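You operate a simulated robot arm through the tools that you are given. There is no shell and no other tool.

You are at the controls of a simulated two-armed robot. One attempt, no reset.

## Task
Switch the wall socket off, unplug the desk lamp and dust its base.
Fine: plug in the holder over the socket, purple cloth back, hot bulb untouched. What is to be rubbed or washed off counts as gone when no trace of it is left.

It is judged by the outcome, as a careful person would: the job done as asked, and still so three seconds after it is handed in. It fails if anything else is knocked over, pushed out of place, dropped, spilled or broken. Flat cloth is picked up by pressing the open fingertips on it (5 to 10 N) and closing them slowly along it; thin cloth reads only 2 to 8 mm in the jaws.

## Robot
Two 7-joint arms with fingered hands on one trunk that stands fixed in place. Base frame: the origin is at the foot of the trunk, x ahead of it, y to its left, z up. Readings come in mm, degrees, newtons and seconds.
The left shoulder is at [90, 128, 1134], the right one opposite. Payload 5 kg a hand.
The TCP of each hand is the grasp point between the finger pads, 37 mm short of the fingertips. In the tool frame z runs along the fingers and y along their closing line. The gripper opens to 124 mm. The gripper's body begins 43 mm behind the TCP. The gripper is a hand of 3 fingers: y runs from the thumb to the fingers, the wrist lies at [-21, -116, -203] in the tool frame, and closing takes about 1.5 s.
Orientation is told as [roll, pitch, yaw] about the base's x, y, z axes, in that order, counted from this pose: with the fingers straight down and the wrist toward the robot, the tool's x, y and z point along [0, 1, 0], [1, 0, 0] and [0, 0, -1] of the base frame.

## Interface
- The arms move only by the tool jog_arm. It takes "left_series", "right_series" or both (then of equal length, played together; a hand with none holds still); each is a list of rows, each a list of 6 numbers: the shift along the tool's x, y, z in mm, then the turn, a rotation vector about the tool's x, y, z in degrees. In form: [[dx, dy, dz, rx, ry, rz], ...]. A call has 1 to 20 rows; each row is the pose to reach, as a shift and turn from the pose commanded when the call began, along the tool's axes at that moment. "left_gripper" and "right_gripper" are, for a hand that has rows, the finger opening in mm, from 0 to 124, set as the call begins (left out, the last holds). Each row takes 0.2 s and may step no farther than 50 mm and 8.6 degrees from the row before; otherwise, or with a gripper value out of range, the whole call is refused. Where a pose cannot be reached the arm comes as near as it can. A force on the tool above 40 N (or 10 N above the force at the start of the call, whichever is more), or a blocked arm, ends the call early, and 0.2 s more pass. The fingers move at their own pace (about 45 mm/s each) and stop on an object; they squeeze with about 29 N. The grip force told is the motor's: it shows also when the fingers shut on nothing. Time passes only in rows, and 0.2 s behind the last, so rows that repeat a pose let the fingers close. It gives the time, the measured TCP pose, the force on the tool (base axes), the opening and the grip force at its end, in the units of the frame above (readings bear some noise), with the torque about the TCP (base axes, N m) and any sound that the robot's microphone picked up.
- Cameras (640 x 400 px; columns grow to the right, rows downward): "scene" is now at [251.3, 39.5, 1327.5]; the picture's right is [0.43, -0.90, 0.00], its down [-0.25, -0.12, -0.96] and it looks along [0.87, 0.41, -0.28] (base axes); focal length 214 px, centre (320, 200). "left" rides on the left gripper at [-72, -104, -154] in its tool frame; the picture's right is [-0.83, -0.26, 0.49], its down [0.51, -0.72, 0.47] and it looks along [0.23, 0.64, 0.73] (tool axes); focal length 243 px, centre (320, 200). "right" rides on the right gripper at [72, -104, -154] in its tool frame; the picture's right is [-0.83, 0.26, -0.49], its down [-0.51, -0.72, 0.47] and it looks along [-0.23, 0.64, 0.73] (tool axes); focal length 243 px, centre (320, 200). There is no depth. A picture from a camera that has moved, and an enlarged one, comes with that camera's place and axes in the base frame and with its lens.
- camera(camera): a new picture of that camera. The clock stands still meanwhile.
- lift_body(by): slides the trunk up (or, below 0, down) by that many mm; the arms and the scene camera ride with it, the base frame stays. It gives what a move gives, with no picture.
- move_fingers(index, middle, thumb_bend, thumb_turn, hand): sets how far each is bent, from 0 (flat) to 1 (curled in); at 0.3 the hand is open as for a grip, at 0.7 the pads meet at the TCP. One left out holds its place. A second passes; each finger stops where it meets its share of the squeeze, and holds until it gets a number again. A gripper value or a shape takes the hand back. It gives what a move gives, with no picture; readings hold the bend of each and the force on the fingers (four entries, about 0 where the hand has none), thumb and palm. thumb_turn goes from beside the hand (0) to across from the fingers (1), as for a grip.
- grasp_type(shape, hand): the hand has 3 fingers and takes this shape, open, in about a second: jaw (thumb against the fingers, like two jaws); tri (thumb and two fingers); tip (a fingertip pinch); poke (one finger out to press); point (the index stretched); flat (the hand flat); cup (the hand cupped); fist (a fist). The gripper value then closes the fingers along that shape, each until it touches; the sizes above hold for jaw. It gives what a move gives, with no picture.
- turn_head(pan, tilt): turns the head with the scene camera to pan (to the left, within 80 degrees either way) and tilt (down, from -29 to 69), counted from straight ahead of the robot. It gives what a move gives.
- inspect(camera, box): a new picture of the part [left, top, right, bottom] of that camera's present view, enlarged. The clock stands still meanwhile.
- close_job(): hands the job in; it is judged then, once.

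Places have to be worked out from the pictures, the camera data and where the tool is seen. Open the grippers and draw the arms clear of the work before you hand the job in, unless the task says otherwise.

The tools are called as a command line: name --argument value ..., lists and objects as JSON in quotes. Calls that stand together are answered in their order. jog_arm: Moves the arms, as the interface text tells. Its arguments: {"type":"object","properties":{"left_series":{"type":"array","items":{"type":"array","items":{"type":"number"}}},"left_gripper":{"type":"number"},"right_series":{"type":"array","items":{"type":"array","items":{"type":"number"}}},"right_gripper":{"type":"number"}},"required":[]} The other tools are called the same way: lift_body (by) slides the trunk up or down; grasp_type (shape, hand) gives the hand a shape; move_fingers (index, middle, thumb_bend, thumb_turn, hand) moves the fingers one by one; turn_head (pan, tilt) turns the head that bears the scene camera; camera (camera) takes a picture; inspect (camera, box) takes an enlarged picture of a part of a camera's view; close_job () hands the job in.

At the start:

```text
time: 0.0
left_position: [477.1, 455.2, 1428.2]
left_orientation: [0.0, 0.0, 0.0]
left_force: [0.1, -0.6, -0.3]
left_moment: [0.03, 0.02, 0.02]
left_finger_gap: 123.8
left_finger_force: 0.1
left_shape: jaw
left_bend: [0.3, 0.3, 0.3, 0.98]
left_finger forces: [0.0, 0.0, 0.1, 0.0, 0.0, 0.0]
right_position: [712.5, -71.1, 1408.2]
right_orientation: [0.0, 0.0, -0.1]
right_force: [0.1, 0.5, -0.1]
right_moment: [0.01, -0.04, 0.05]
right_finger_gap: 123.5
right_finger_force: 0.2
right_shape: jaw
right_bend: [0.3, 0.3, 0.3, 0.98]
right_finger forces: [0.0, 0.0, 0.1, 0.0, 0.0, 0.1]
trunk travel left (down, up): [-325.0, 238.0]
head pan, tilt: [25.2, 16.1]
```

scene: 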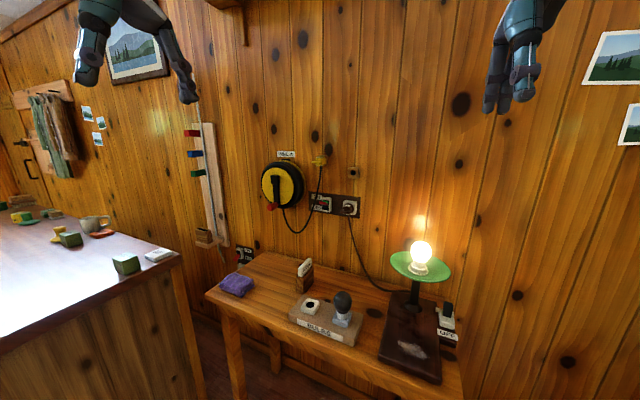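
right: 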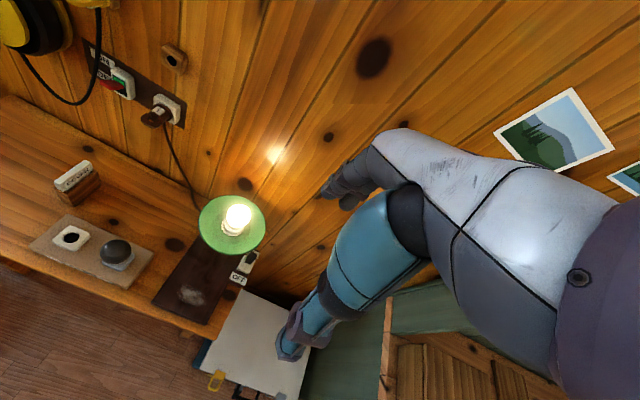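
left: 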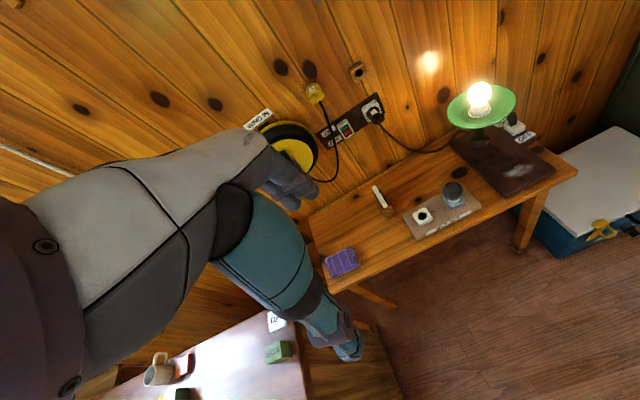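

The pictures show a bench against a wall with a lamp, socket panel, purple cloth and a yellow cable reel. I'll look closer at the socket panel, the lamp and the cloth.

inspect --camera "scene" --box '[250, 140, 380, 230]'

inspect --camera "scene" --box '[360, 230, 480, 390]'

inspect --camera "scene" --box '[200, 240, 370, 350]'

inspect --camera "right" --box '[60, 20, 220, 140]'

inspect --camera "left" --box '[290, 50, 420, 160]'

```text
4.44 times, centred on (315, 185) of scene
camera zoom: at [251.3, 39.5, 1327.5], right [0.43, -0.9, 0.0], down [-0.25, -0.12, -0.96], along [0.87, 0.41, -0.28], focal length 953 px, centre (342, 267)
```

zoom: 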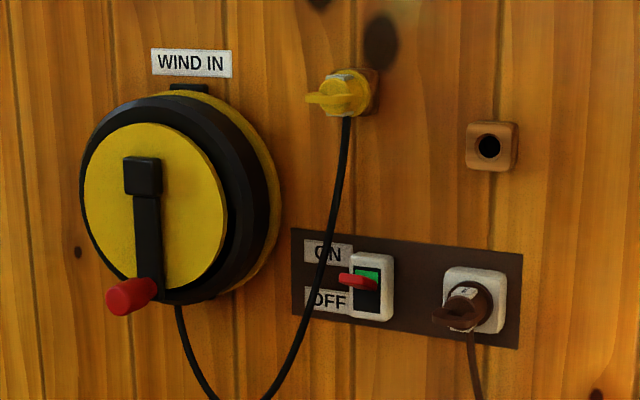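

```text
2.50 times, centred on (420, 310) of scene
camera zoom: at [251.3, 39.5, 1327.5], right [0.43, -0.9, 0.0], down [-0.25, -0.12, -0.96], along [0.87, 0.41, -0.28], focal length 536 px, centre (70, -75)
```

zoom: 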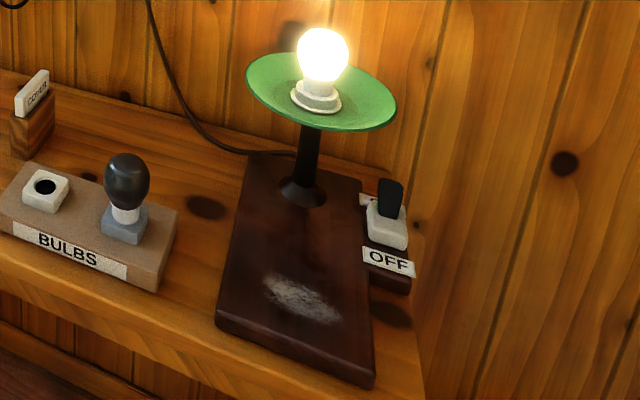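

```text
3.64 times, centred on (285, 295) of scene
camera zoom: at [251.3, 39.5, 1327.5], right [0.43, -0.9, 0.0], down [-0.25, -0.12, -0.96], along [0.87, 0.41, -0.28], focal length 780 px, centre (447, -146)
```

zoom: 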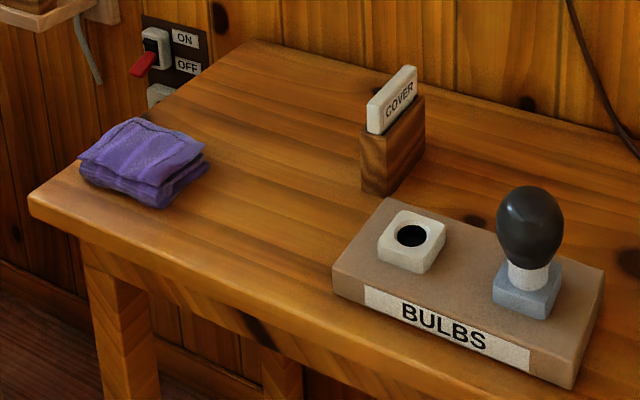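

```text
3.33 times, centred on (140, 80) of right
camera zoom: at [609.3, 1.9, 1561.4], right [0.26, -0.83, 0.49], down [-0.72, -0.51, -0.47], along [0.64, -0.23, -0.73], focal length 809 px, centre (920, 600)
```

zoom: 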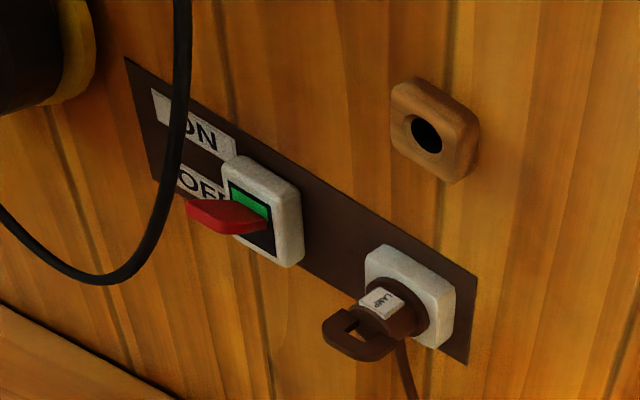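

```text
3.64 times, centred on (355, 105) of left
camera zoom: at [371.8, 381.5, 1580.7], right [-0.26, -0.83, -0.49], down [-0.72, 0.51, -0.47], along [0.64, 0.23, -0.73], focal length 882 px, centre (193, 546)
```

zoom: 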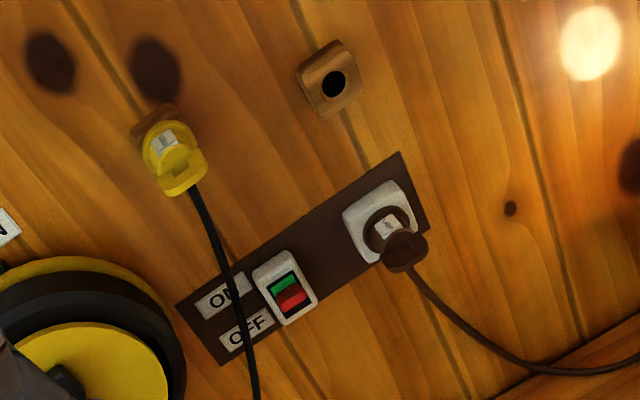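

The wall switch, plug and holder triangulate to about x≈1010–1030, y≈380 (switch) and y≈270 (plug z≈1064, holder z≈1202). I'll zoom in more to learn the lever pose and the shape of the plug's grip.

inspect --camera "scene" --box '[308, 185, 364, 220]'

inspect --camera "right" --box '[130, 75, 194, 135]'

inspect --camera "left" --box '[350, 50, 420, 140]'

inspect --camera "scene" --box '[300, 145, 364, 185]'

```text
11.43 times, centred on (336, 202) of scene
camera zoom: at [251.3, 39.5, 1327.5], right [0.43, -0.9, 0.0], down [-0.25, -0.12, -0.96], along [0.87, 0.41, -0.28], focal length 2451 px, centre (137, 171)
```

zoom: 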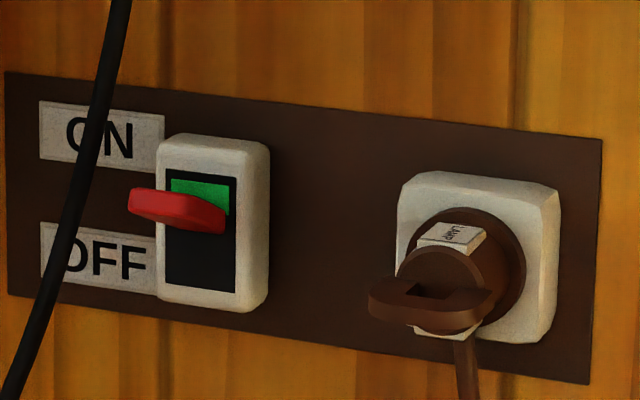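

```text
6.67 times, centred on (162, 105) of right
camera zoom: at [609.3, 1.9, 1561.4], right [0.26, -0.83, 0.49], down [-0.72, -0.51, -0.47], along [0.64, -0.23, -0.73], focal length 1618 px, centre (1373, 833)
```

zoom: 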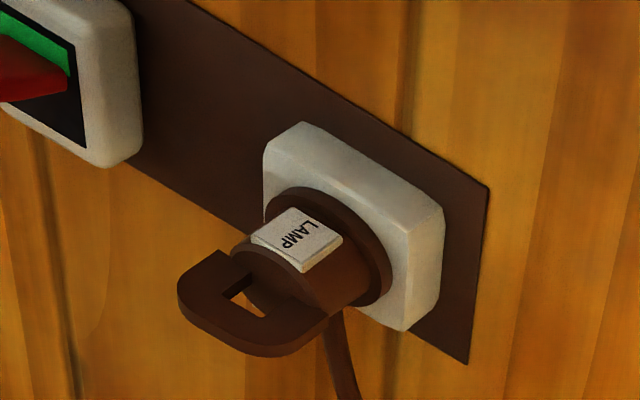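

```text
4.44 times, centred on (385, 95) of left
camera zoom: at [371.8, 381.5, 1580.7], right [-0.26, -0.83, -0.49], down [-0.72, 0.51, -0.47], along [0.64, 0.23, -0.73], focal length 1078 px, centre (31, 667)
```

zoom: 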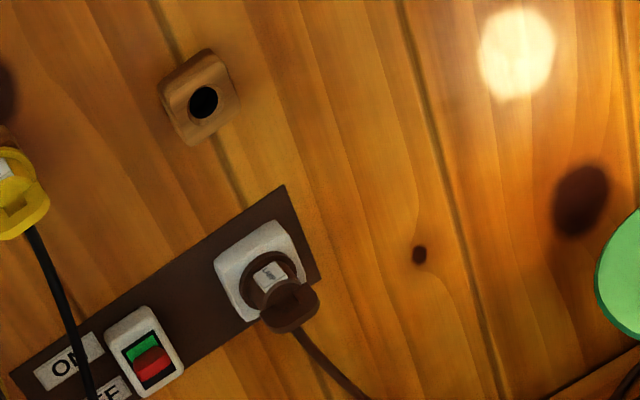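

```text
10.00 times, centred on (332, 165) of scene
camera zoom: at [251.3, 39.5, 1327.5], right [0.43, -0.9, 0.0], down [-0.25, -0.12, -0.96], along [0.87, 0.41, -0.28], focal length 2145 px, centre (200, 550)
```

zoom: 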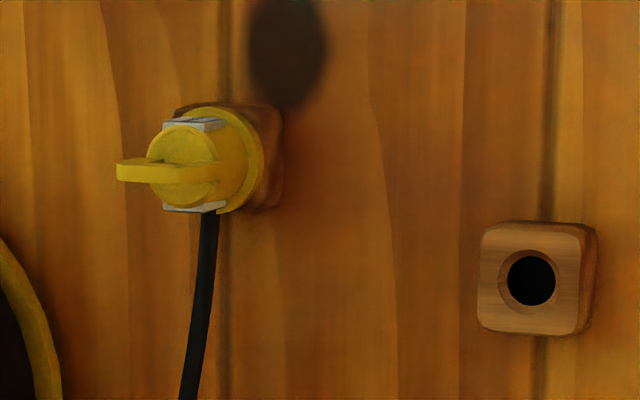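

The lever is up (ON) and points outward; the plug has a flat horizontal grip tab. I bring the left hand to a staging pose in front of the panel with its fingers pointing forward.

jog_arm --left_series '[[-7.5, 29.4, 23.2, -7.5, 0, 0], [-15, 58.8, 46.3, -15, 0, 0], [-22.5, 88.3, 69.5, -22.5, 0, 0], [-30, 117.7, 92.7, -30, 0, 0], [-37.5, 147.1, 115.8, -37.5, 0, 0], [-45, 176.5, 139, -45, 0, 0], [-52.5, 205.9, 162.2, -52.5, 0, 0], [-60, 235.3, 185.3, -60, 0, 0], [-67.5, 264.8, 208.5, -67.5, 0, 0], [-75, 294.2, 231.7, -75, 0, 0], [-82.5, 323.6, 254.8, -82.5, 0, 0], [-90, 353, 278, -90, 0, 0]]'

camera --camera "scene"

camera --camera "left"

```text
time: 2.6
left_position: [830.8, 363.1, 1157.9]
left_orientation: [174.2, -89.2, -174.3]
left_force: [1.1, -0.8, -13.3]
left_moment: [-0.11, -1.06, 0.09]
left_finger_gap: 123.7
left_finger_force: 0.0
left_shape: jaw
left_bend: [0.3, 0.3, 0.3, 0.98]
left_finger forces: [0.0, 0.0, 0.0, 0.0, 0.0, 0.1]
right_position: [714.9, -72.0, 1405.4]
right_orientation: [0.1, 0.1, -0.1]
right_force: [-0.3, -1.5, 0.4]
right_moment: [0.05, -0.05, -0.01]
right_finger_gap: 123.7
right_finger_force: 0.0
right_shape: jaw
right_bend: [0.3, 0.3, 0.3, 0.98]
right_finger forces: [0.0, 0.0, 0.0, 0.0, 0.0, 0.0]
trunk travel left (down, up): [-325.0, 238.0]
head pan, tilt: [25.2, 16.1]
```

```text
taken
camera scene: at [252.7, 37.7, 1327.1], right [0.43, -0.9, 0.0], down [-0.25, -0.12, -0.96], along [0.87, 0.41, -0.28], focal length 214 px, centre (320, 200)
```

scene: 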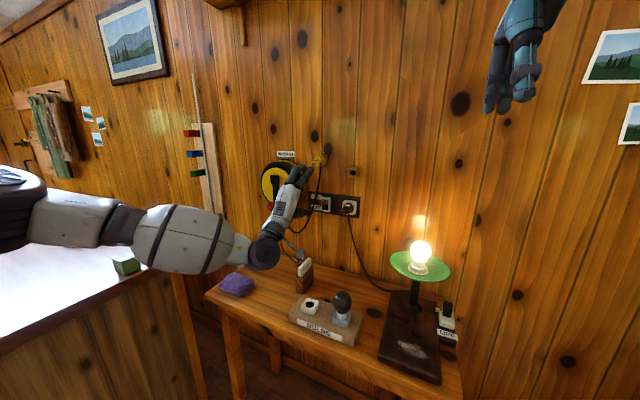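

```text
taken
camera left: at [677.4, 290.7, 1050.0], right [0.5, -0.83, -0.26], down [0.48, 0.51, -0.71], along [0.72, 0.23, 0.65], focal length 243 px, centre (320, 200)
```

left: 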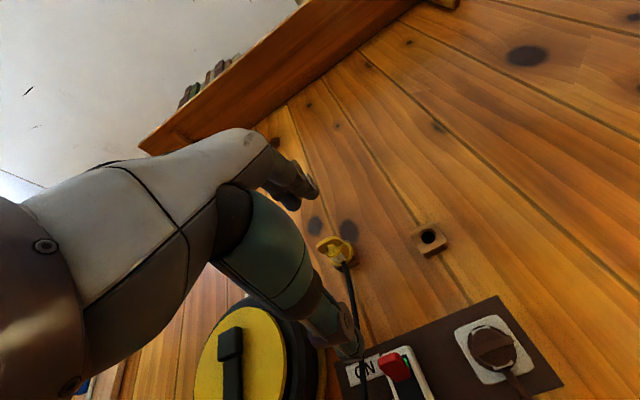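

The hand is forward-pointing at about (831,363,1158), with some settling force. I hold still briefly and zoom in on the panel from the hand camera and the scene camera.

jog_arm --left_series '[[0, 0, 0, 0, 0, 0], [0, 0, 0, 0, 0, 0]]'

inspect --camera "left" --box '[320, 200, 600, 400]'

inspect --camera "scene" --box '[240, 150, 370, 270]'

```text
time: 3.2
left_position: [831.2, 365.1, 1147.6]
left_orientation: [-28.5, -89.9, 28.5]
left_force: [0.5, 0.1, -0.3]
left_moment: [-0.01, -0.04, -0.01]
left_finger_gap: 124.2
left_finger_force: 0.2
left_shape: jaw
left_bend: [0.3, 0.3, 0.3, 0.98]
left_finger forces: [0.1, 0.0, 0.1, 0.0, 0.0, 0.0]
right_position: [713.2, -69.6, 1407.7]
right_orientation: [0.0, 0.1, 0.0]
right_force: [0.6, -0.4, -0.2]
right_moment: [0.0, 0.01, 0.01]
right_finger_gap: 123.8
right_finger_force: 0.1
right_shape: jaw
right_bend: [0.3, 0.3, 0.3, 0.98]
right_finger forces: [0.1, 0.0, 0.1, 0.0, 0.0, 0.1]
trunk travel left (down, up): [-325.0, 238.0]
head pan, tilt: [25.2, 16.1]
```

```text
2.00 times, centred on (460, 300) of left
camera zoom: at [676.1, 292.0, 1041.9], right [0.49, -0.83, -0.26], down [0.47, 0.51, -0.72], along [0.73, 0.23, 0.64], focal length 485 px, centre (40, 0)
```

zoom: 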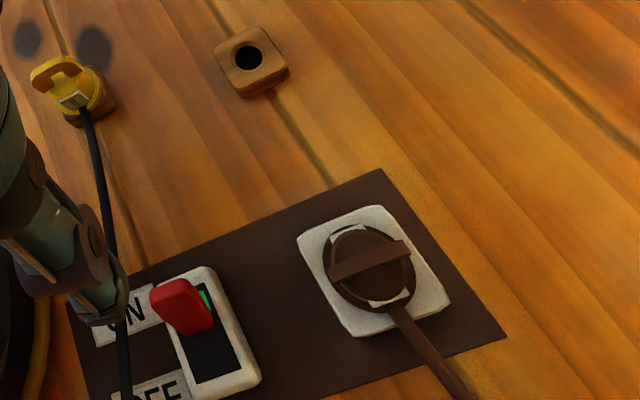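

```text
3.33 times, centred on (305, 210) of scene
camera zoom: at [252.5, 39.8, 1327.3], right [0.43, -0.9, 0.0], down [-0.25, -0.12, -0.96], along [0.87, 0.41, -0.28], focal length 715 px, centre (370, 167)
```

zoom: 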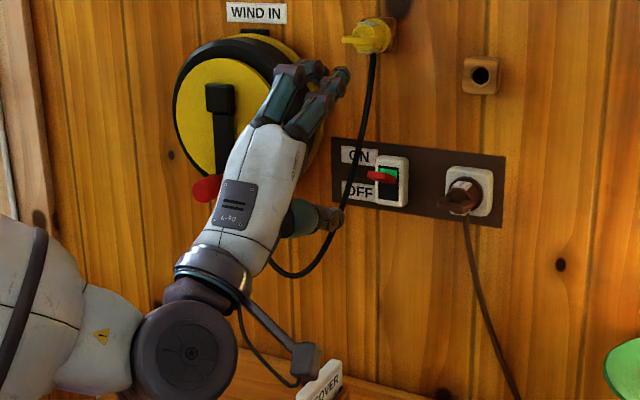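

Hand settled at (831,365,1148). Lever tip estimate ≈ (985,380,1082), pivot ≈ (1029,375,1062). I close the jaws to make a compact finger block and look at its shape before pushing the lever down from above.

jog_arm --left_series '[[0, 0, 0, 0, 0, 0], [0, 0, 0, 0, 0, 0], [0, 0, 0, 0, 0, 0], [0, 0, 0, 0, 0, 0], [0, 0, 0, 0, 0, 0], [0, 0, 0, 0, 0, 0], [0, 0, 0, 0, 0, 0], [0, 0, 0, 0, 0, 0]]' --left_gripper 0

inspect --camera "left" --box '[240, 160, 560, 400]'

inspect --camera "scene" --box '[240, 150, 370, 230]'

```text
time: 5.0
left_position: [829.6, 364.7, 1148.6]
left_orientation: [-74.4, -90.0, 74.2]
left_force: [-0.7, 0.1, -0.5]
left_moment: [0.01, -0.01, -0.02]
left_finger_gap: 0.1
left_finger_force: 23.6
left_shape: jaw
left_bend: [0.7, 0.7, 0.56, 1.0]
left_finger forces: [0.0, 0.1, 0.0, 0.0, 0.1, 0.0]
right_position: [713.7, -70.1, 1407.4]
right_orientation: [0.0, 0.0, -0.1]
right_force: [0.3, 0.4, -0.6]
right_moment: [0.02, 0.0, 0.01]
right_finger_gap: 123.6
right_finger_force: 0.1
right_shape: jaw
right_bend: [0.3, 0.3, 0.3, 0.98]
right_finger forces: [0.0, 0.1, 0.0, 0.0, 0.0, 0.0]
trunk travel left (down, up): [-325.0, 238.0]
head pan, tilt: [25.2, 16.1]
```

```text
1.67 times, centred on (400, 280) of left
camera zoom: at [675.2, 291.9, 1042.8], right [0.49, -0.83, -0.26], down [0.47, 0.51, -0.72], along [0.73, 0.23, 0.64], focal length 404 px, centre (187, 67)
```

zoom: 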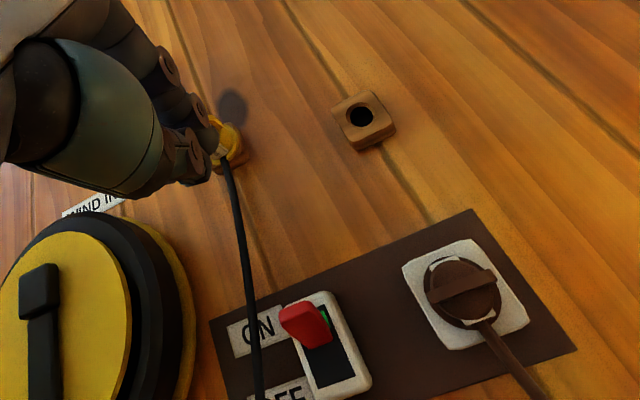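

```text
4.92 times, centred on (305, 190) of scene
camera zoom: at [251.3, 39.5, 1327.5], right [0.43, -0.9, 0.0], down [-0.25, -0.12, -0.96], along [0.87, 0.41, -0.28], focal length 1056 px, centre (394, 249)
```

zoom: 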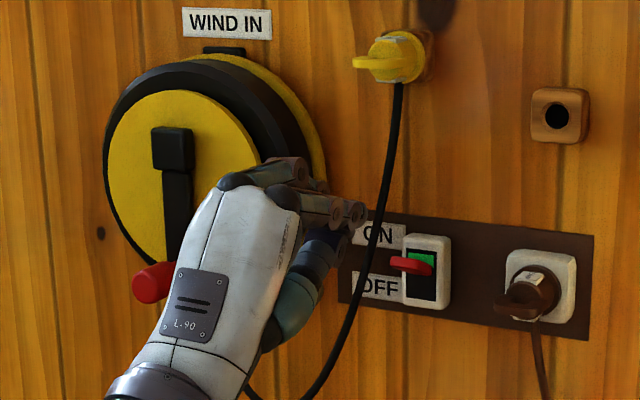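

Closed, the fingers curl and the thumb bulges beneath. I try the poke shape to see whether a single stretched index gives a better pushing tool.

grasp_type --hand "left" --shape "poke"

inspect --camera "left" --box '[240, 160, 560, 400]'

inspect --camera "scene" --box '[240, 150, 370, 230]'

camera --camera "right"

```text
time: 5.9
left_position: [829.5, 364.8, 1148.3]
left_orientation: [-77.3, -90.0, 77.4]
left_force: [-0.4, -0.6, 0.1]
left_moment: [0.0, -0.01, 0.02]
left_finger_gap: 0.0
left_finger_force: 0.1
left_shape: poke
left_bend: [0.7, 0.7, 1.0, 1.0]
left_finger forces: [0.0, 0.1, 0.0, 0.1, 0.0, 0.0]
right_position: [713.5, -69.7, 1408.7]
right_orientation: [0.0, 0.0, -0.2]
right_force: [0.5, 0.5, -0.4]
right_moment: [0.01, 0.01, -0.02]
right_finger_gap: 123.8
right_finger_force: 0.0
right_shape: jaw
right_bend: [0.3, 0.3, 0.3, 0.98]
right_finger forces: [0.0, 0.0, 0.0, 0.1, 0.0, 0.0]
trunk travel left (down, up): [-325.0, 238.0]
head pan, tilt: [25.2, 16.1]
```

```text
1.67 times, centred on (400, 280) of left
camera zoom: at [675.2, 291.9, 1042.8], right [0.49, -0.83, -0.26], down [0.47, 0.51, -0.72], along [0.73, 0.23, 0.64], focal length 404 px, centre (187, 67)
```

zoom: 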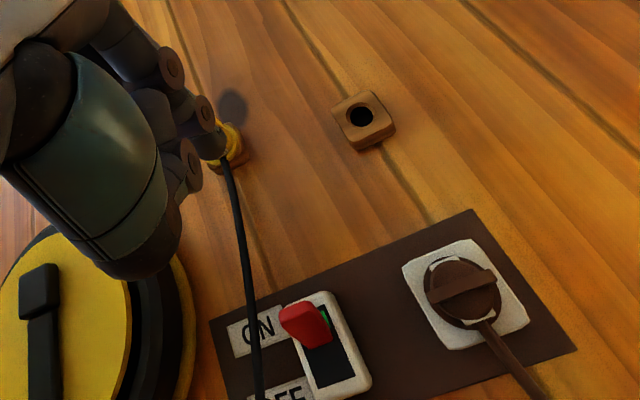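

```text
4.92 times, centred on (305, 190) of scene
camera zoom: at [251.3, 39.5, 1327.5], right [0.43, -0.9, 0.0], down [-0.25, -0.12, -0.96], along [0.87, 0.41, -0.28], focal length 1056 px, centre (394, 249)
```

zoom: 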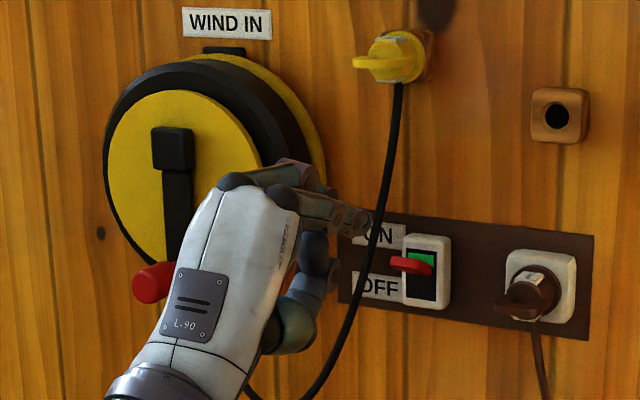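

```text
taken
camera right: at [609.3, 2.0, 1561.4], right [0.26, -0.83, 0.49], down [-0.72, -0.51, -0.47], along [0.64, -0.23, -0.73], focal length 243 px, centre (320, 200)
```

right: 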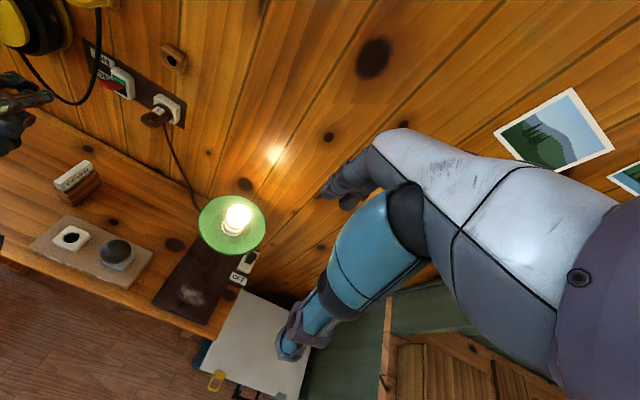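

The fingers stay bent at 0.7. I straighten index and middle partly, keeping the thumb folded, so the two fingertips stick out well beyond the thumb.

move_fingers --hand "left" --index 0.45 --middle 0.45 --thumb_bend 1.0

inspect --camera "left" --box '[200, 120, 520, 400]'

inspect --camera "scene" --box '[240, 150, 370, 230]'

```text
time: 6.9
left_position: [829.2, 364.7, 1147.9]
left_orientation: [-89.2, -89.9, 89.2]
left_force: [-1.5, 0.2, -0.6]
left_moment: [0.03, -0.02, 0.0]
left_finger_gap: 35.7
left_finger_force: 0.0
left_shape: fingers
left_bend: [0.33, 0.45, 1.0, 1.0]
left_finger forces: [0.0, 0.1, 0.1, 0.0, 0.0, 0.1]
right_position: [711.8, -70.1, 1407.5]
right_orientation: [0.0, 0.0, -0.1]
right_force: [0.0, 0.4, 0.5]
right_moment: [-0.01, 0.02, 0.0]
right_finger_gap: 123.8
right_finger_force: 0.1
right_shape: jaw
right_bend: [0.3, 0.3, 0.3, 0.98]
right_finger forces: [0.1, 0.1, 0.1, 0.0, 0.0, 0.0]
trunk travel left (down, up): [-325.0, 238.0]
head pan, tilt: [25.2, 16.1]
```

```text
1.43 times, centred on (360, 260) of left
camera zoom: at [675.2, 291.8, 1042.9], right [0.49, -0.83, -0.26], down [0.47, 0.51, -0.72], along [0.73, 0.23, 0.64], focal length 347 px, centre (263, 114)
```

zoom: 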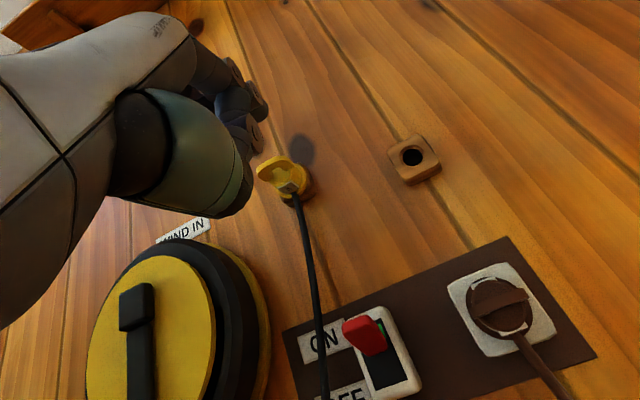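

```text
4.92 times, centred on (305, 190) of scene
camera zoom: at [251.3, 39.5, 1327.6], right [0.43, -0.9, 0.0], down [-0.25, -0.12, -0.96], along [0.87, 0.41, -0.28], focal length 1056 px, centre (394, 249)
```

zoom: 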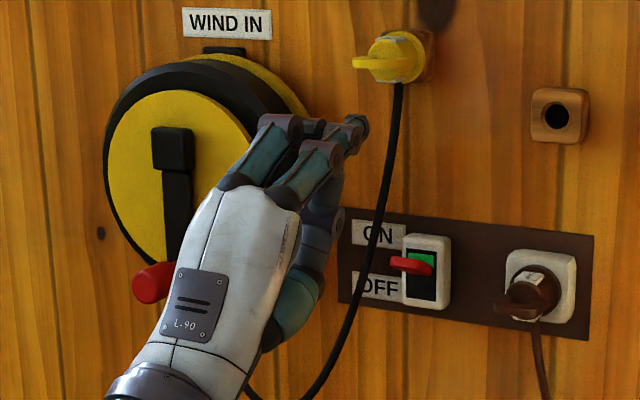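

The jaw approach looks cleaner: with the jaw open about 70 mm the finger pads pass above the lever and the thumb below, and moving down lets the pads push the lever. I go back to jaw shape and move to just short of the lever.

grasp_type --hand "left" --shape "jaw"

jog_arm --left_series '[[2, -20, 28, 0, 0, 0], [4, -40, 56, 0, 0, 0], [6, -60, 85, 0, 0, 0], [6, -60, 85, 0, 0, 0], [6, -60, 85, 0, 0, 0]]' --left_gripper 70

inspect --camera "left" --box '[200, 120, 520, 400]'

inspect --camera "scene" --box '[240, 160, 370, 240]'

inspect --camera "right" --box '[0, 20, 200, 160]'

```text
time: 7.8
left_position: [830.3, 365.6, 1149.3]
left_orientation: [-81.2, -90.0, 81.2]
left_force: [0.4, -0.2, 0.2]
left_moment: [0.02, 0.01, -0.01]
left_finger_gap: 123.4
left_finger_force: 0.1
left_shape: jaw
left_bend: [0.3, 0.3, 0.3, 0.98]
left_finger forces: [0.0, 0.0, 0.0, 0.0, 0.0, 0.1]
right_position: [712.5, -71.2, 1406.8]
right_orientation: [0.0, 0.0, -0.1]
right_force: [-0.5, -0.3, 0.0]
right_moment: [0.03, 0.03, -0.03]
right_finger_gap: 123.8
right_finger_force: 0.0
right_shape: jaw
right_bend: [0.3, 0.3, 0.3, 0.98]
right_finger forces: [0.1, 0.1, 0.0, 0.0, 0.0, 0.0]
trunk travel left (down, up): [-325.0, 238.0]
head pan, tilt: [25.2, 16.1]
```

```text
time: 9.0
left_position: [915.2, 371.9, 1088.9]
left_orientation: [-177.1, -89.9, 177.1]
left_force: [-0.1, -1.1, -0.9]
left_moment: [-0.02, 0.0, -0.01]
left_finger_gap: 70.4
left_finger_force: 0.0
left_shape: jaw
left_bend: [0.73, 0.42, 0.66, 1.0]
left_finger forces: [0.0, 0.1, 0.1, 0.1, 0.0, 0.0]
right_position: [712.6, -70.1, 1408.3]
right_orientation: [0.0, 0.1, -0.1]
right_force: [-0.1, -0.3, 0.3]
right_moment: [-0.03, 0.03, 0.0]
right_finger_gap: 123.5
right_finger_force: 0.0
right_shape: jaw
right_bend: [0.3, 0.3, 0.3, 0.98]
right_finger forces: [0.0, 0.0, 0.1, 0.0, 0.1, 0.1]
trunk travel left (down, up): [-325.0, 238.0]
head pan, tilt: [25.2, 16.1]
```

```text
1.43 times, centred on (360, 260) of left
camera zoom: at [761.5, 298.8, 983.6], right [0.49, -0.83, -0.26], down [0.47, 0.51, -0.72], along [0.73, 0.23, 0.64], focal length 347 px, centre (263, 114)
```

zoom: 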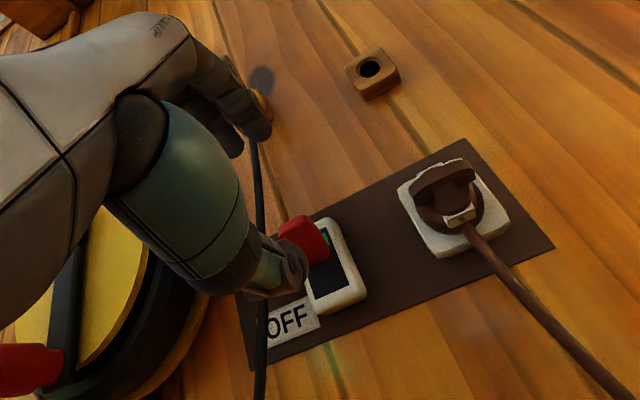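

```text
4.92 times, centred on (305, 200) of scene
camera zoom: at [251.2, 39.3, 1327.6], right [0.43, -0.9, 0.0], down [-0.25, -0.12, -0.96], along [0.87, 0.41, -0.28], focal length 1056 px, centre (394, 200)
```

zoom: 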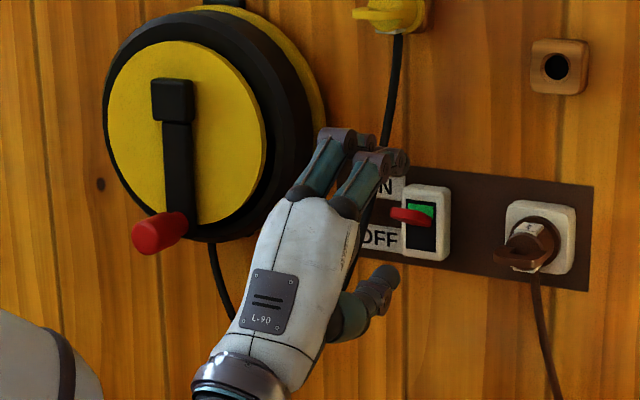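

```text
2.86 times, centred on (100, 90) of right
camera zoom: at [609.1, 1.7, 1561.5], right [0.26, -0.83, 0.49], down [-0.72, -0.51, -0.47], along [0.64, -0.23, -0.73], focal length 693 px, centre (949, 514)
```

zoom: 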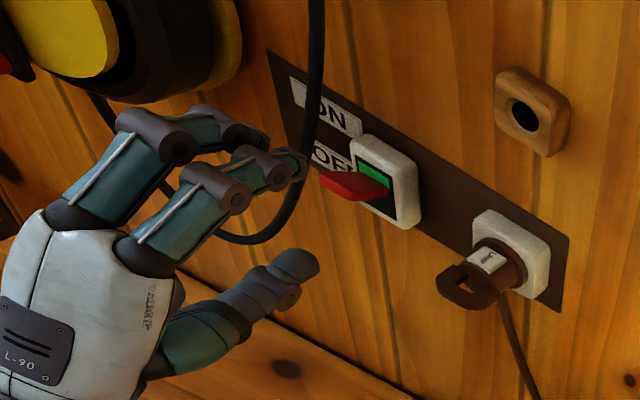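

The open jaw straddles the lever height well; the fingertips are ~27 mm ahead of the TCP. I shift 8 mm right (to put the left finger over the lever, away from the cable) and go forward about 58 mm.

jog_arm --left_series '[[-8, 2, 15, 0, 0, 0], [-8, 4, 30, 0, 0, 0], [-8, 4, 45, 0, 0, 0], [-8, 4, 58, 0, 0, 0], [-8, 4, 58, 0, 0, 0]]'

inspect --camera "left" --box '[200, 120, 520, 400]'

inspect --camera "scene" --box '[270, 170, 370, 240]'

inspect --camera "right" --box '[30, 20, 180, 130]'

```text
time: 10.2
left_position: [975.7, 363.6, 1093.8]
left_orientation: [-116.0, -90.0, 116.0]
left_force: [0.7, 0.0, 0.6]
left_moment: [-0.01, 0.01, 0.0]
left_finger_gap: 70.4
left_finger_force: 0.0
left_shape: jaw
left_bend: [0.73, 0.42, 0.66, 1.0]
left_finger forces: [0.1, 0.0, 0.0, 0.1, 0.1, 0.1]
right_position: [713.5, -69.4, 1407.5]
right_orientation: [0.1, -0.1, -0.1]
right_force: [-0.8, 0.6, -0.7]
right_moment: [0.01, -0.04, 0.02]
right_finger_gap: 123.9
right_finger_force: 0.0
right_shape: jaw
right_bend: [0.3, 0.3, 0.3, 0.98]
right_finger forces: [0.0, 0.1, 0.0, 0.0, 0.0, 0.0]
trunk travel left (down, up): [-325.0, 238.0]
head pan, tilt: [25.2, 16.1]
```

```text
1.43 times, centred on (360, 260) of left
camera zoom: at [819.9, 289.6, 990.0], right [0.49, -0.83, -0.26], down [0.47, 0.51, -0.72], along [0.73, 0.23, 0.64], focal length 347 px, centre (263, 114)
```

zoom: 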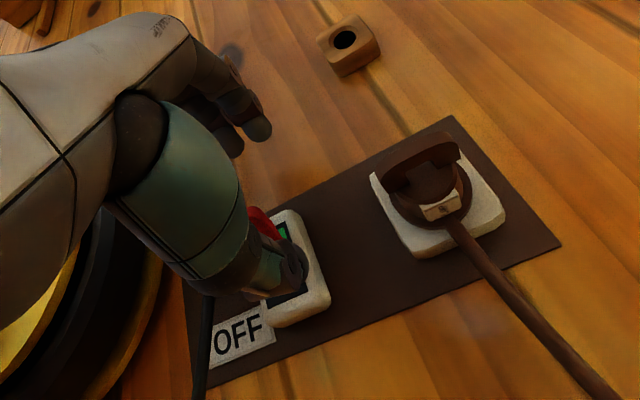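

```text
5.71 times, centred on (320, 205) of scene
camera zoom: at [251.0, 39.7, 1327.6], right [0.43, -0.9, 0.0], down [-0.25, -0.12, -0.96], along [0.87, 0.41, -0.28], focal length 1226 px, centre (320, 171)
```

zoom: 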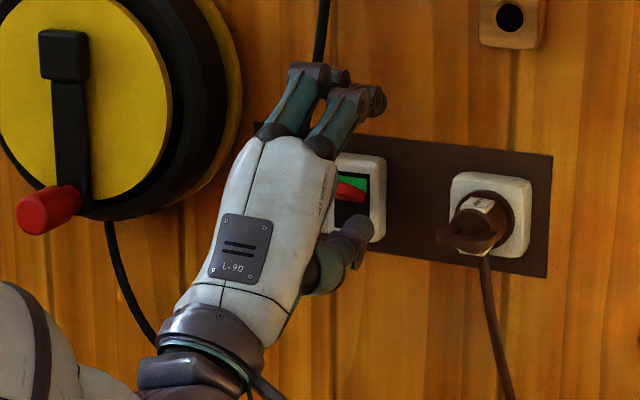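

```text
3.64 times, centred on (105, 75) of right
camera zoom: at [608.8, 2.2, 1561.6], right [0.26, -0.83, 0.49], down [-0.72, -0.51, -0.47], along [0.64, -0.23, -0.73], focal length 882 px, centre (1102, 654)
```

zoom: 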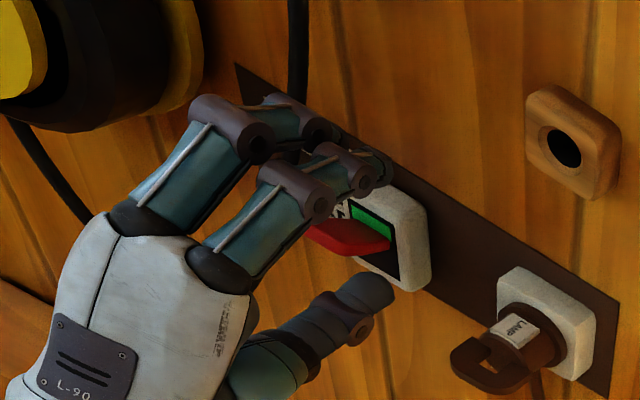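

Fingertip ≈ (1004,381,1145) sits right above the lever (y≈372–392, tip x≈995). I go 8 mm further forward and push down in small steps.

jog_arm --left_series '[[0, 0, 8, 0, 0, 0], [0, -10, 8, 0, 0, 0], [0, -20, 8, 0, 0, 0], [0, -30, 8, 0, 0, 0], [0, -40, 8, 0, 0, 0], [0, -48, 8, 0, 0, 0], [0, -54, 8, 0, 0, 0], [0, -60, 8, 0, 0, 0]]'

inspect --camera "scene" --box '[270, 170, 370, 240]'

inspect --camera "right" --box '[30, 20, 180, 130]'

```text
time: 12.0
left_position: [980.3, 363.1, 1034.0]
left_orientation: [-149.7, -90.0, 149.7]
left_force: [-0.2, 0.3, 1.2]
left_moment: [0.01, -0.04, 0.04]
left_finger_gap: 71.1
left_finger_force: 0.0
left_shape: jaw
left_bend: [0.73, 0.41, 0.66, 1.0]
left_finger forces: [0.0, 0.9, 0.0, 0.0, 0.0, 0.1]
right_position: [714.2, -71.2, 1407.5]
right_orientation: [0.0, 0.0, -0.1]
right_force: [-0.9, -0.9, 0.0]
right_moment: [-0.02, -0.01, -0.03]
right_finger_gap: 123.7
right_finger_force: 0.1
right_shape: jaw
right_bend: [0.3, 0.3, 0.3, 0.98]
right_finger forces: [0.0, 0.0, 0.0, 0.1, 0.0, 0.0]
trunk travel left (down, up): [-325.0, 238.0]
head pan, tilt: [25.2, 16.1]
```

```text
5.71 times, centred on (320, 205) of scene
camera zoom: at [251.2, 39.4, 1327.6], right [0.43, -0.9, 0.0], down [-0.25, -0.12, -0.96], along [0.87, 0.41, -0.28], focal length 1226 px, centre (320, 171)
```

zoom: 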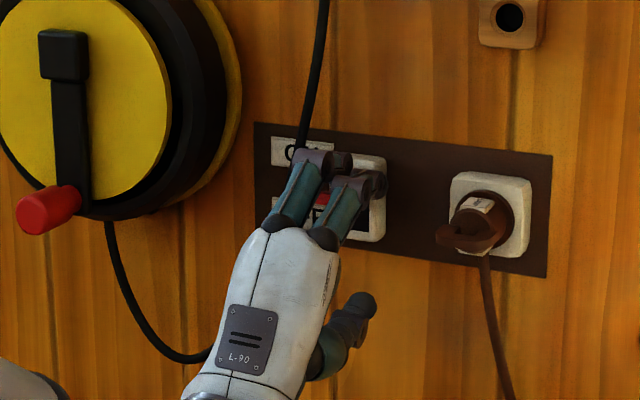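

```text
3.64 times, centred on (105, 75) of right
camera zoom: at [609.1, 1.9, 1561.4], right [0.26, -0.83, 0.49], down [-0.72, -0.51, -0.47], along [0.64, -0.23, -0.73], focal length 882 px, centre (1102, 654)
```

zoom: 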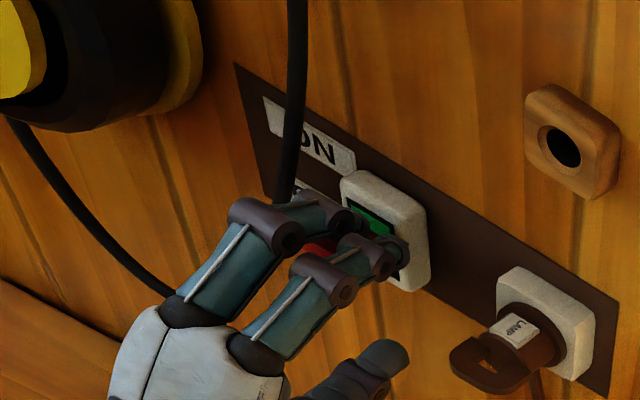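

The finger has just met the lever (0.9 N on one finger). I keep pushing down.

jog_arm --left_series '[[0, -6, 0, 0, 0, 0], [0, -12, 0, 0, 0, 0], [0, -18, 0, 0, 0, 0], [0, -24, 0, 0, 0, 0], [0, -30, 0, 0, 0, 0]]'

inspect --camera "scene" --box '[270, 170, 370, 240]'

inspect --camera "right" --box '[30, 20, 180, 130]'

```text
time: 13.2
left_position: [980.0, 362.1, 1006.8]
left_orientation: [-178.6, -89.8, 178.6]
left_force: [-1.3, -1.2, 6.9]
left_moment: [0.13, -0.31, 0.03]
left_finger_gap: 74.6
left_finger_force: 0.1
left_shape: jaw
left_bend: [0.73, 0.38, 0.66, 1.0]
left_finger forces: [0.0, 7.4, 0.1, 0.1, 0.1, 0.0]
right_position: [711.1, -70.7, 1408.3]
right_orientation: [0.1, 0.0, -0.2]
right_force: [-0.1, 0.1, -0.1]
right_moment: [-0.03, 0.02, 0.0]
right_finger_gap: 123.8
right_finger_force: 0.0
right_shape: jaw
right_bend: [0.3, 0.3, 0.3, 0.98]
right_finger forces: [0.0, 0.1, 0.0, 0.0, 0.0, 0.1]
trunk travel left (down, up): [-325.0, 238.0]
head pan, tilt: [25.2, 16.1]
```

```text
5.71 times, centred on (320, 205) of scene
camera zoom: at [250.1, 38.9, 1327.9], right [0.43, -0.9, 0.0], down [-0.25, -0.12, -0.96], along [0.87, 0.41, -0.28], focal length 1226 px, centre (320, 171)
```

zoom: 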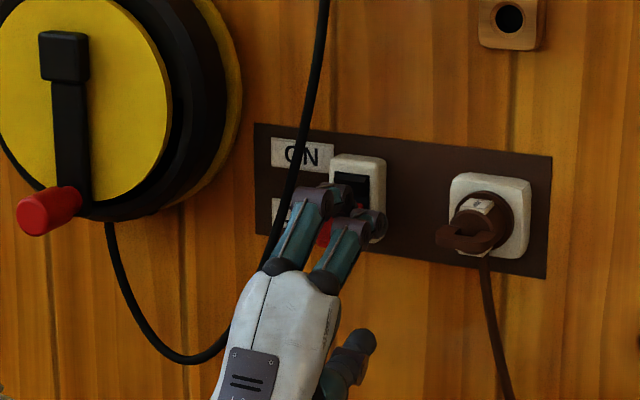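

```text
3.64 times, centred on (105, 75) of right
camera zoom: at [607.8, 1.3, 1562.0], right [0.26, -0.83, 0.49], down [-0.72, -0.51, -0.47], along [0.64, -0.23, -0.73], focal length 882 px, centre (1102, 654)
```

zoom: 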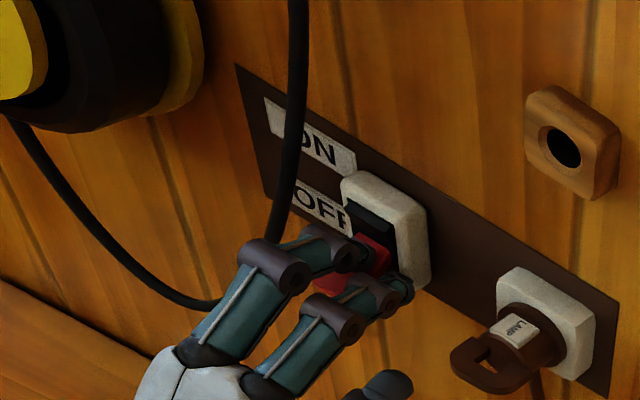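

The lever has swung down (green no longer shows), now with 7 N. I check the lamp and the lever position.

camera --camera "scene"

jog_arm --left_series '[[0, -4, 0, 0, 0, 0], [0, -8, 0, 0, 0, 0]]'

inspect --camera "right" --box '[80, 50, 160, 110]'

```text
taken
camera scene: at [250.1, 38.9, 1327.9], right [0.43, -0.9, 0.0], down [-0.25, -0.12, -0.96], along [0.87, 0.41, -0.28], focal length 214 px, centre (320, 200)
```

scene: 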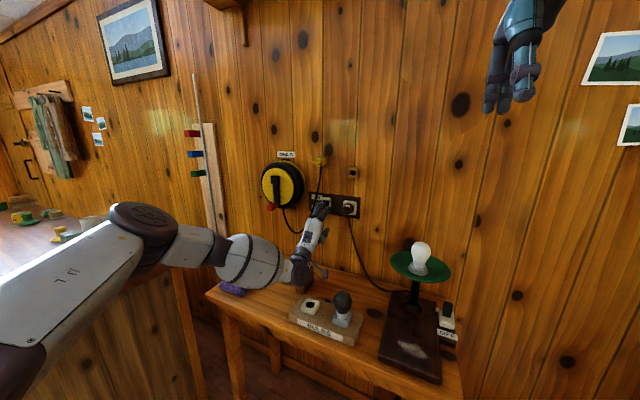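

```text
time: 13.8
left_position: [979.7, 364.2, 998.4]
left_orientation: [173.1, -89.8, -173.1]
left_force: [-1.3, -2.2, 13.8]
left_moment: [0.27, -0.42, -0.07]
left_finger_gap: 78.6
left_finger_force: 0.1
left_shape: jaw
left_bend: [0.73, 0.35, 0.66, 1.0]
left_finger forces: [0.0, 11.9, 0.0, 0.0, 0.0, 0.0]
right_position: [709.7, -71.0, 1408.3]
right_orientation: [0.1, -0.1, -0.1]
right_force: [0.5, 0.4, 0.1]
right_moment: [0.0, 0.04, -0.01]
right_finger_gap: 123.8
right_finger_force: 0.0
right_shape: jaw
right_bend: [0.3, 0.3, 0.3, 0.98]
right_finger forces: [0.0, 0.0, 0.1, 0.0, 0.1, 0.0]
trunk travel left (down, up): [-325.0, 238.0]
head pan, tilt: [25.2, 16.1]
```

```text
6.67 times, centred on (120, 80) of right
camera zoom: at [606.6, 0.9, 1562.5], right [0.26, -0.83, 0.49], down [-0.72, -0.51, -0.47], along [0.64, -0.23, -0.73], focal length 1618 px, centre (1653, 1000)
```

zoom: 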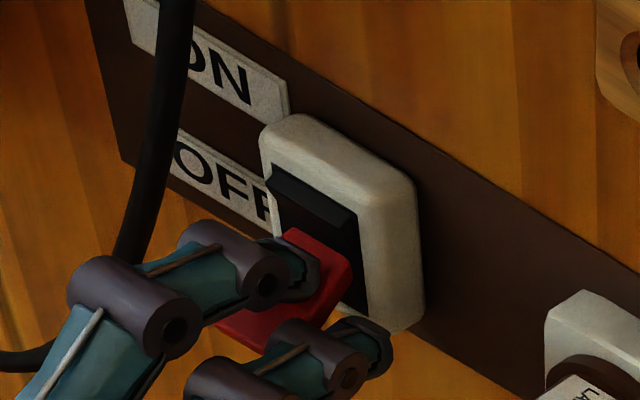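

The lamp is out: the switch is off and the lever on its stop. I ease up and withdraw straight back from the wall.

jog_arm --left_series '[[0, 6, 0, 0, 0, 0], [0, 14, 0, 0, 0, 0], [0, 16, -25, 0, 0, 0], [0, 30, -60, 0, 0, 0], [0, 50, -95, 0, 0, 0], [0, 60, -130, 0, 0, 0], [0, 60, -130, 0, 0, 0]]'

inspect --camera "right" --box '[80, 20, 200, 140]'

inspect --camera "left" --box '[320, 160, 600, 400]'

inspect --camera "scene" --box '[300, 160, 380, 225]'

```text
time: 15.4
left_position: [847.9, 362.1, 1052.7]
left_orientation: [15.4, -90.0, -15.5]
left_force: [0.3, -0.3, -0.2]
left_moment: [0.0, -0.01, 0.0]
left_finger_gap: 70.6
left_finger_force: 0.1
left_shape: jaw
left_bend: [0.73, 0.42, 0.66, 1.0]
left_finger forces: [0.0, 0.0, 0.1, 0.0, 0.0, 0.1]
right_position: [714.3, -71.1, 1405.7]
right_orientation: [0.0, 0.1, 0.0]
right_force: [0.5, -0.4, 0.4]
right_moment: [0.02, 0.03, 0.0]
right_finger_gap: 123.8
right_finger_force: 0.1
right_shape: jaw
right_bend: [0.3, 0.3, 0.3, 0.98]
right_finger forces: [0.0, 0.1, 0.0, 0.1, 0.0, 0.1]
trunk travel left (down, up): [-325.0, 238.0]
head pan, tilt: [25.2, 16.1]
```

```text
3.33 times, centred on (140, 80) of right
camera zoom: at [610.1, 1.6, 1560.9], right [0.26, -0.83, 0.49], down [-0.72, -0.51, -0.47], along [0.64, -0.23, -0.73], focal length 809 px, centre (920, 600)
```

zoom: 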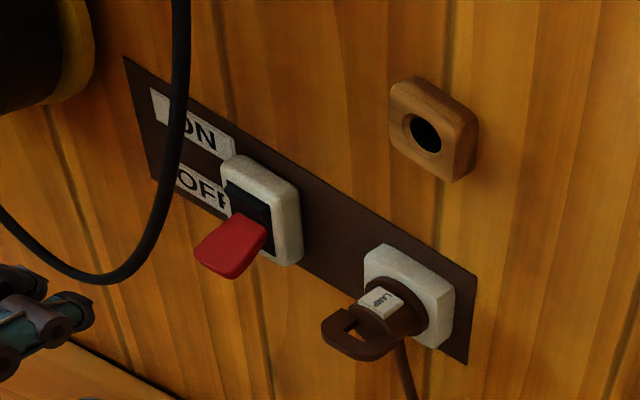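

```text
1.67 times, centred on (460, 280) of left
camera zoom: at [692.7, 288.3, 948.3], right [0.49, -0.83, -0.26], down [0.47, 0.51, -0.72], along [0.73, 0.23, 0.64], focal length 404 px, centre (87, 67)
```

zoom: 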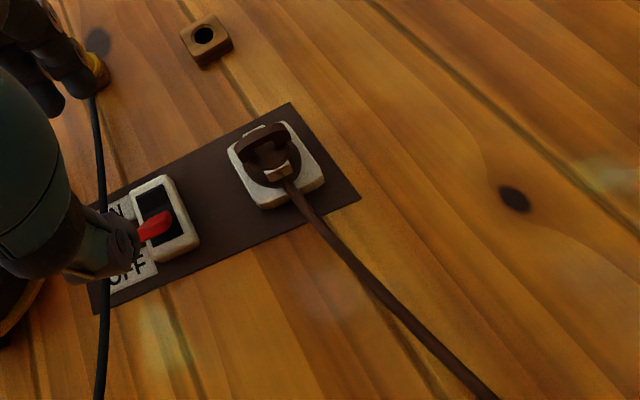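

```text
6.15 times, centred on (340, 192) of scene
camera zoom: at [252.0, 39.2, 1327.4], right [0.43, -0.9, 0.0], down [-0.25, -0.12, -0.96], along [0.87, 0.41, -0.28], focal length 1320 px, centre (197, 246)
```

zoom: 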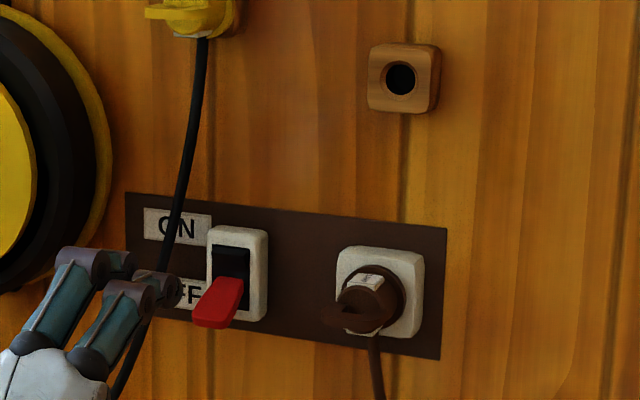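

Switch is off. Tab on the plug estimated at x 961–990, y 262–296, z≈1058. I move the open jaw sideways in front of the plug, still short of it, and check alignment.

jog_arm --left_series '[[-28, 2, 5, 0, 0, 0], [-57, 4, 12, 0, 0, 0], [-85, 6, 22, 0, 0, 0], [-85, 6, 22, 0, 0, 0], [-85, 6, 22, 0, 0, 0]]' --left_gripper 60

inspect --camera "right" --box '[60, 40, 220, 150]'

inspect --camera "left" --box '[160, 80, 480, 320]'

inspect --camera "scene" --box '[280, 170, 380, 250]'

```text
time: 16.6
left_position: [870.3, 278.1, 1061.5]
left_orientation: [-48.2, -90.0, 48.2]
left_force: [-0.1, -0.2, -0.4]
left_moment: [0.0, -0.03, 0.02]
left_finger_gap: 60.6
left_finger_force: 0.1
left_shape: jaw
left_bend: [0.74, 0.45, 0.7, 1.0]
left_finger forces: [0.0, 0.0, 0.0, 0.0, 0.0, 0.1]
right_position: [713.0, -70.3, 1408.6]
right_orientation: [0.0, 0.1, -0.2]
right_force: [-0.2, 0.3, -0.7]
right_moment: [-0.03, -0.01, 0.0]
right_finger_gap: 123.7
right_finger_force: 0.0
right_shape: jaw
right_bend: [0.3, 0.3, 0.3, 0.98]
right_finger forces: [0.0, 0.0, 0.0, 0.0, 0.0, 0.0]
trunk travel left (down, up): [-325.0, 238.0]
head pan, tilt: [25.2, 16.1]
```

```text
3.64 times, centred on (140, 95) of right
camera zoom: at [609.3, 1.7, 1561.3], right [0.26, -0.83, 0.49], down [-0.72, -0.51, -0.47], along [0.64, -0.23, -0.73], focal length 882 px, centre (974, 582)
```

zoom: 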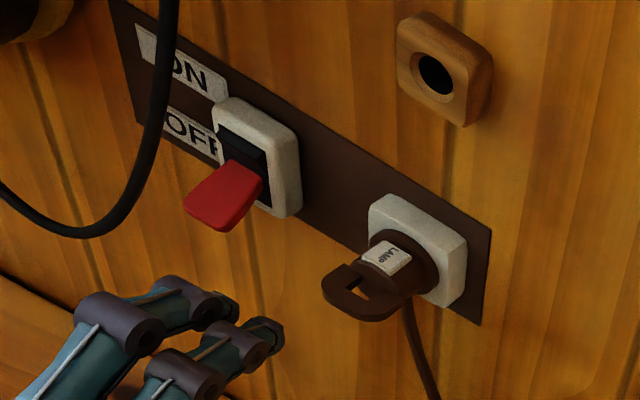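

```text
1.67 times, centred on (320, 200) of left
camera zoom: at [716.1, 204.0, 956.0], right [0.49, -0.83, -0.26], down [0.47, 0.51, -0.72], along [0.73, 0.23, 0.64], focal length 404 px, centre (320, 200)
```

zoom: 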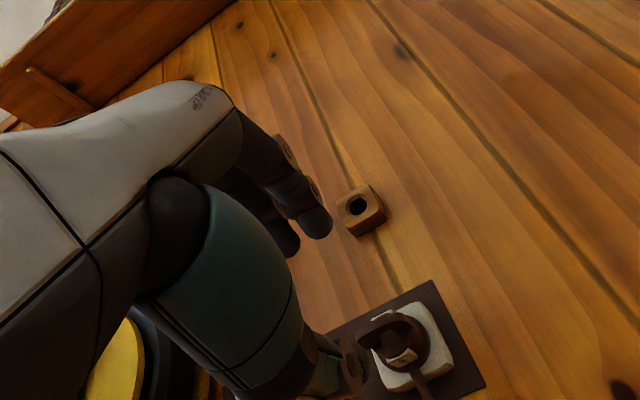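

```text
5.00 times, centred on (330, 210) of scene
camera zoom: at [251.4, 39.3, 1327.5], right [0.43, -0.9, 0.0], down [-0.25, -0.12, -0.96], along [0.87, 0.41, -0.28], focal length 1072 px, centre (270, 150)
```

zoom: 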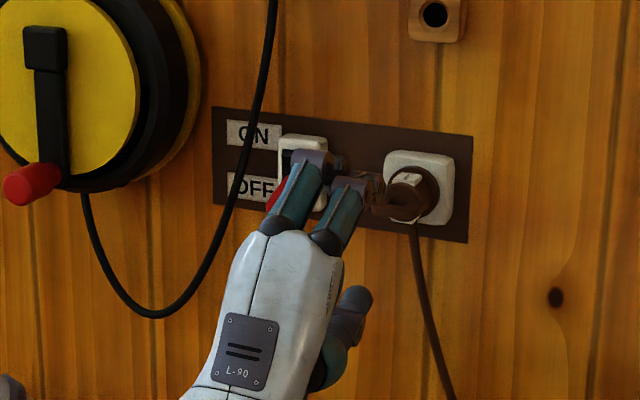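

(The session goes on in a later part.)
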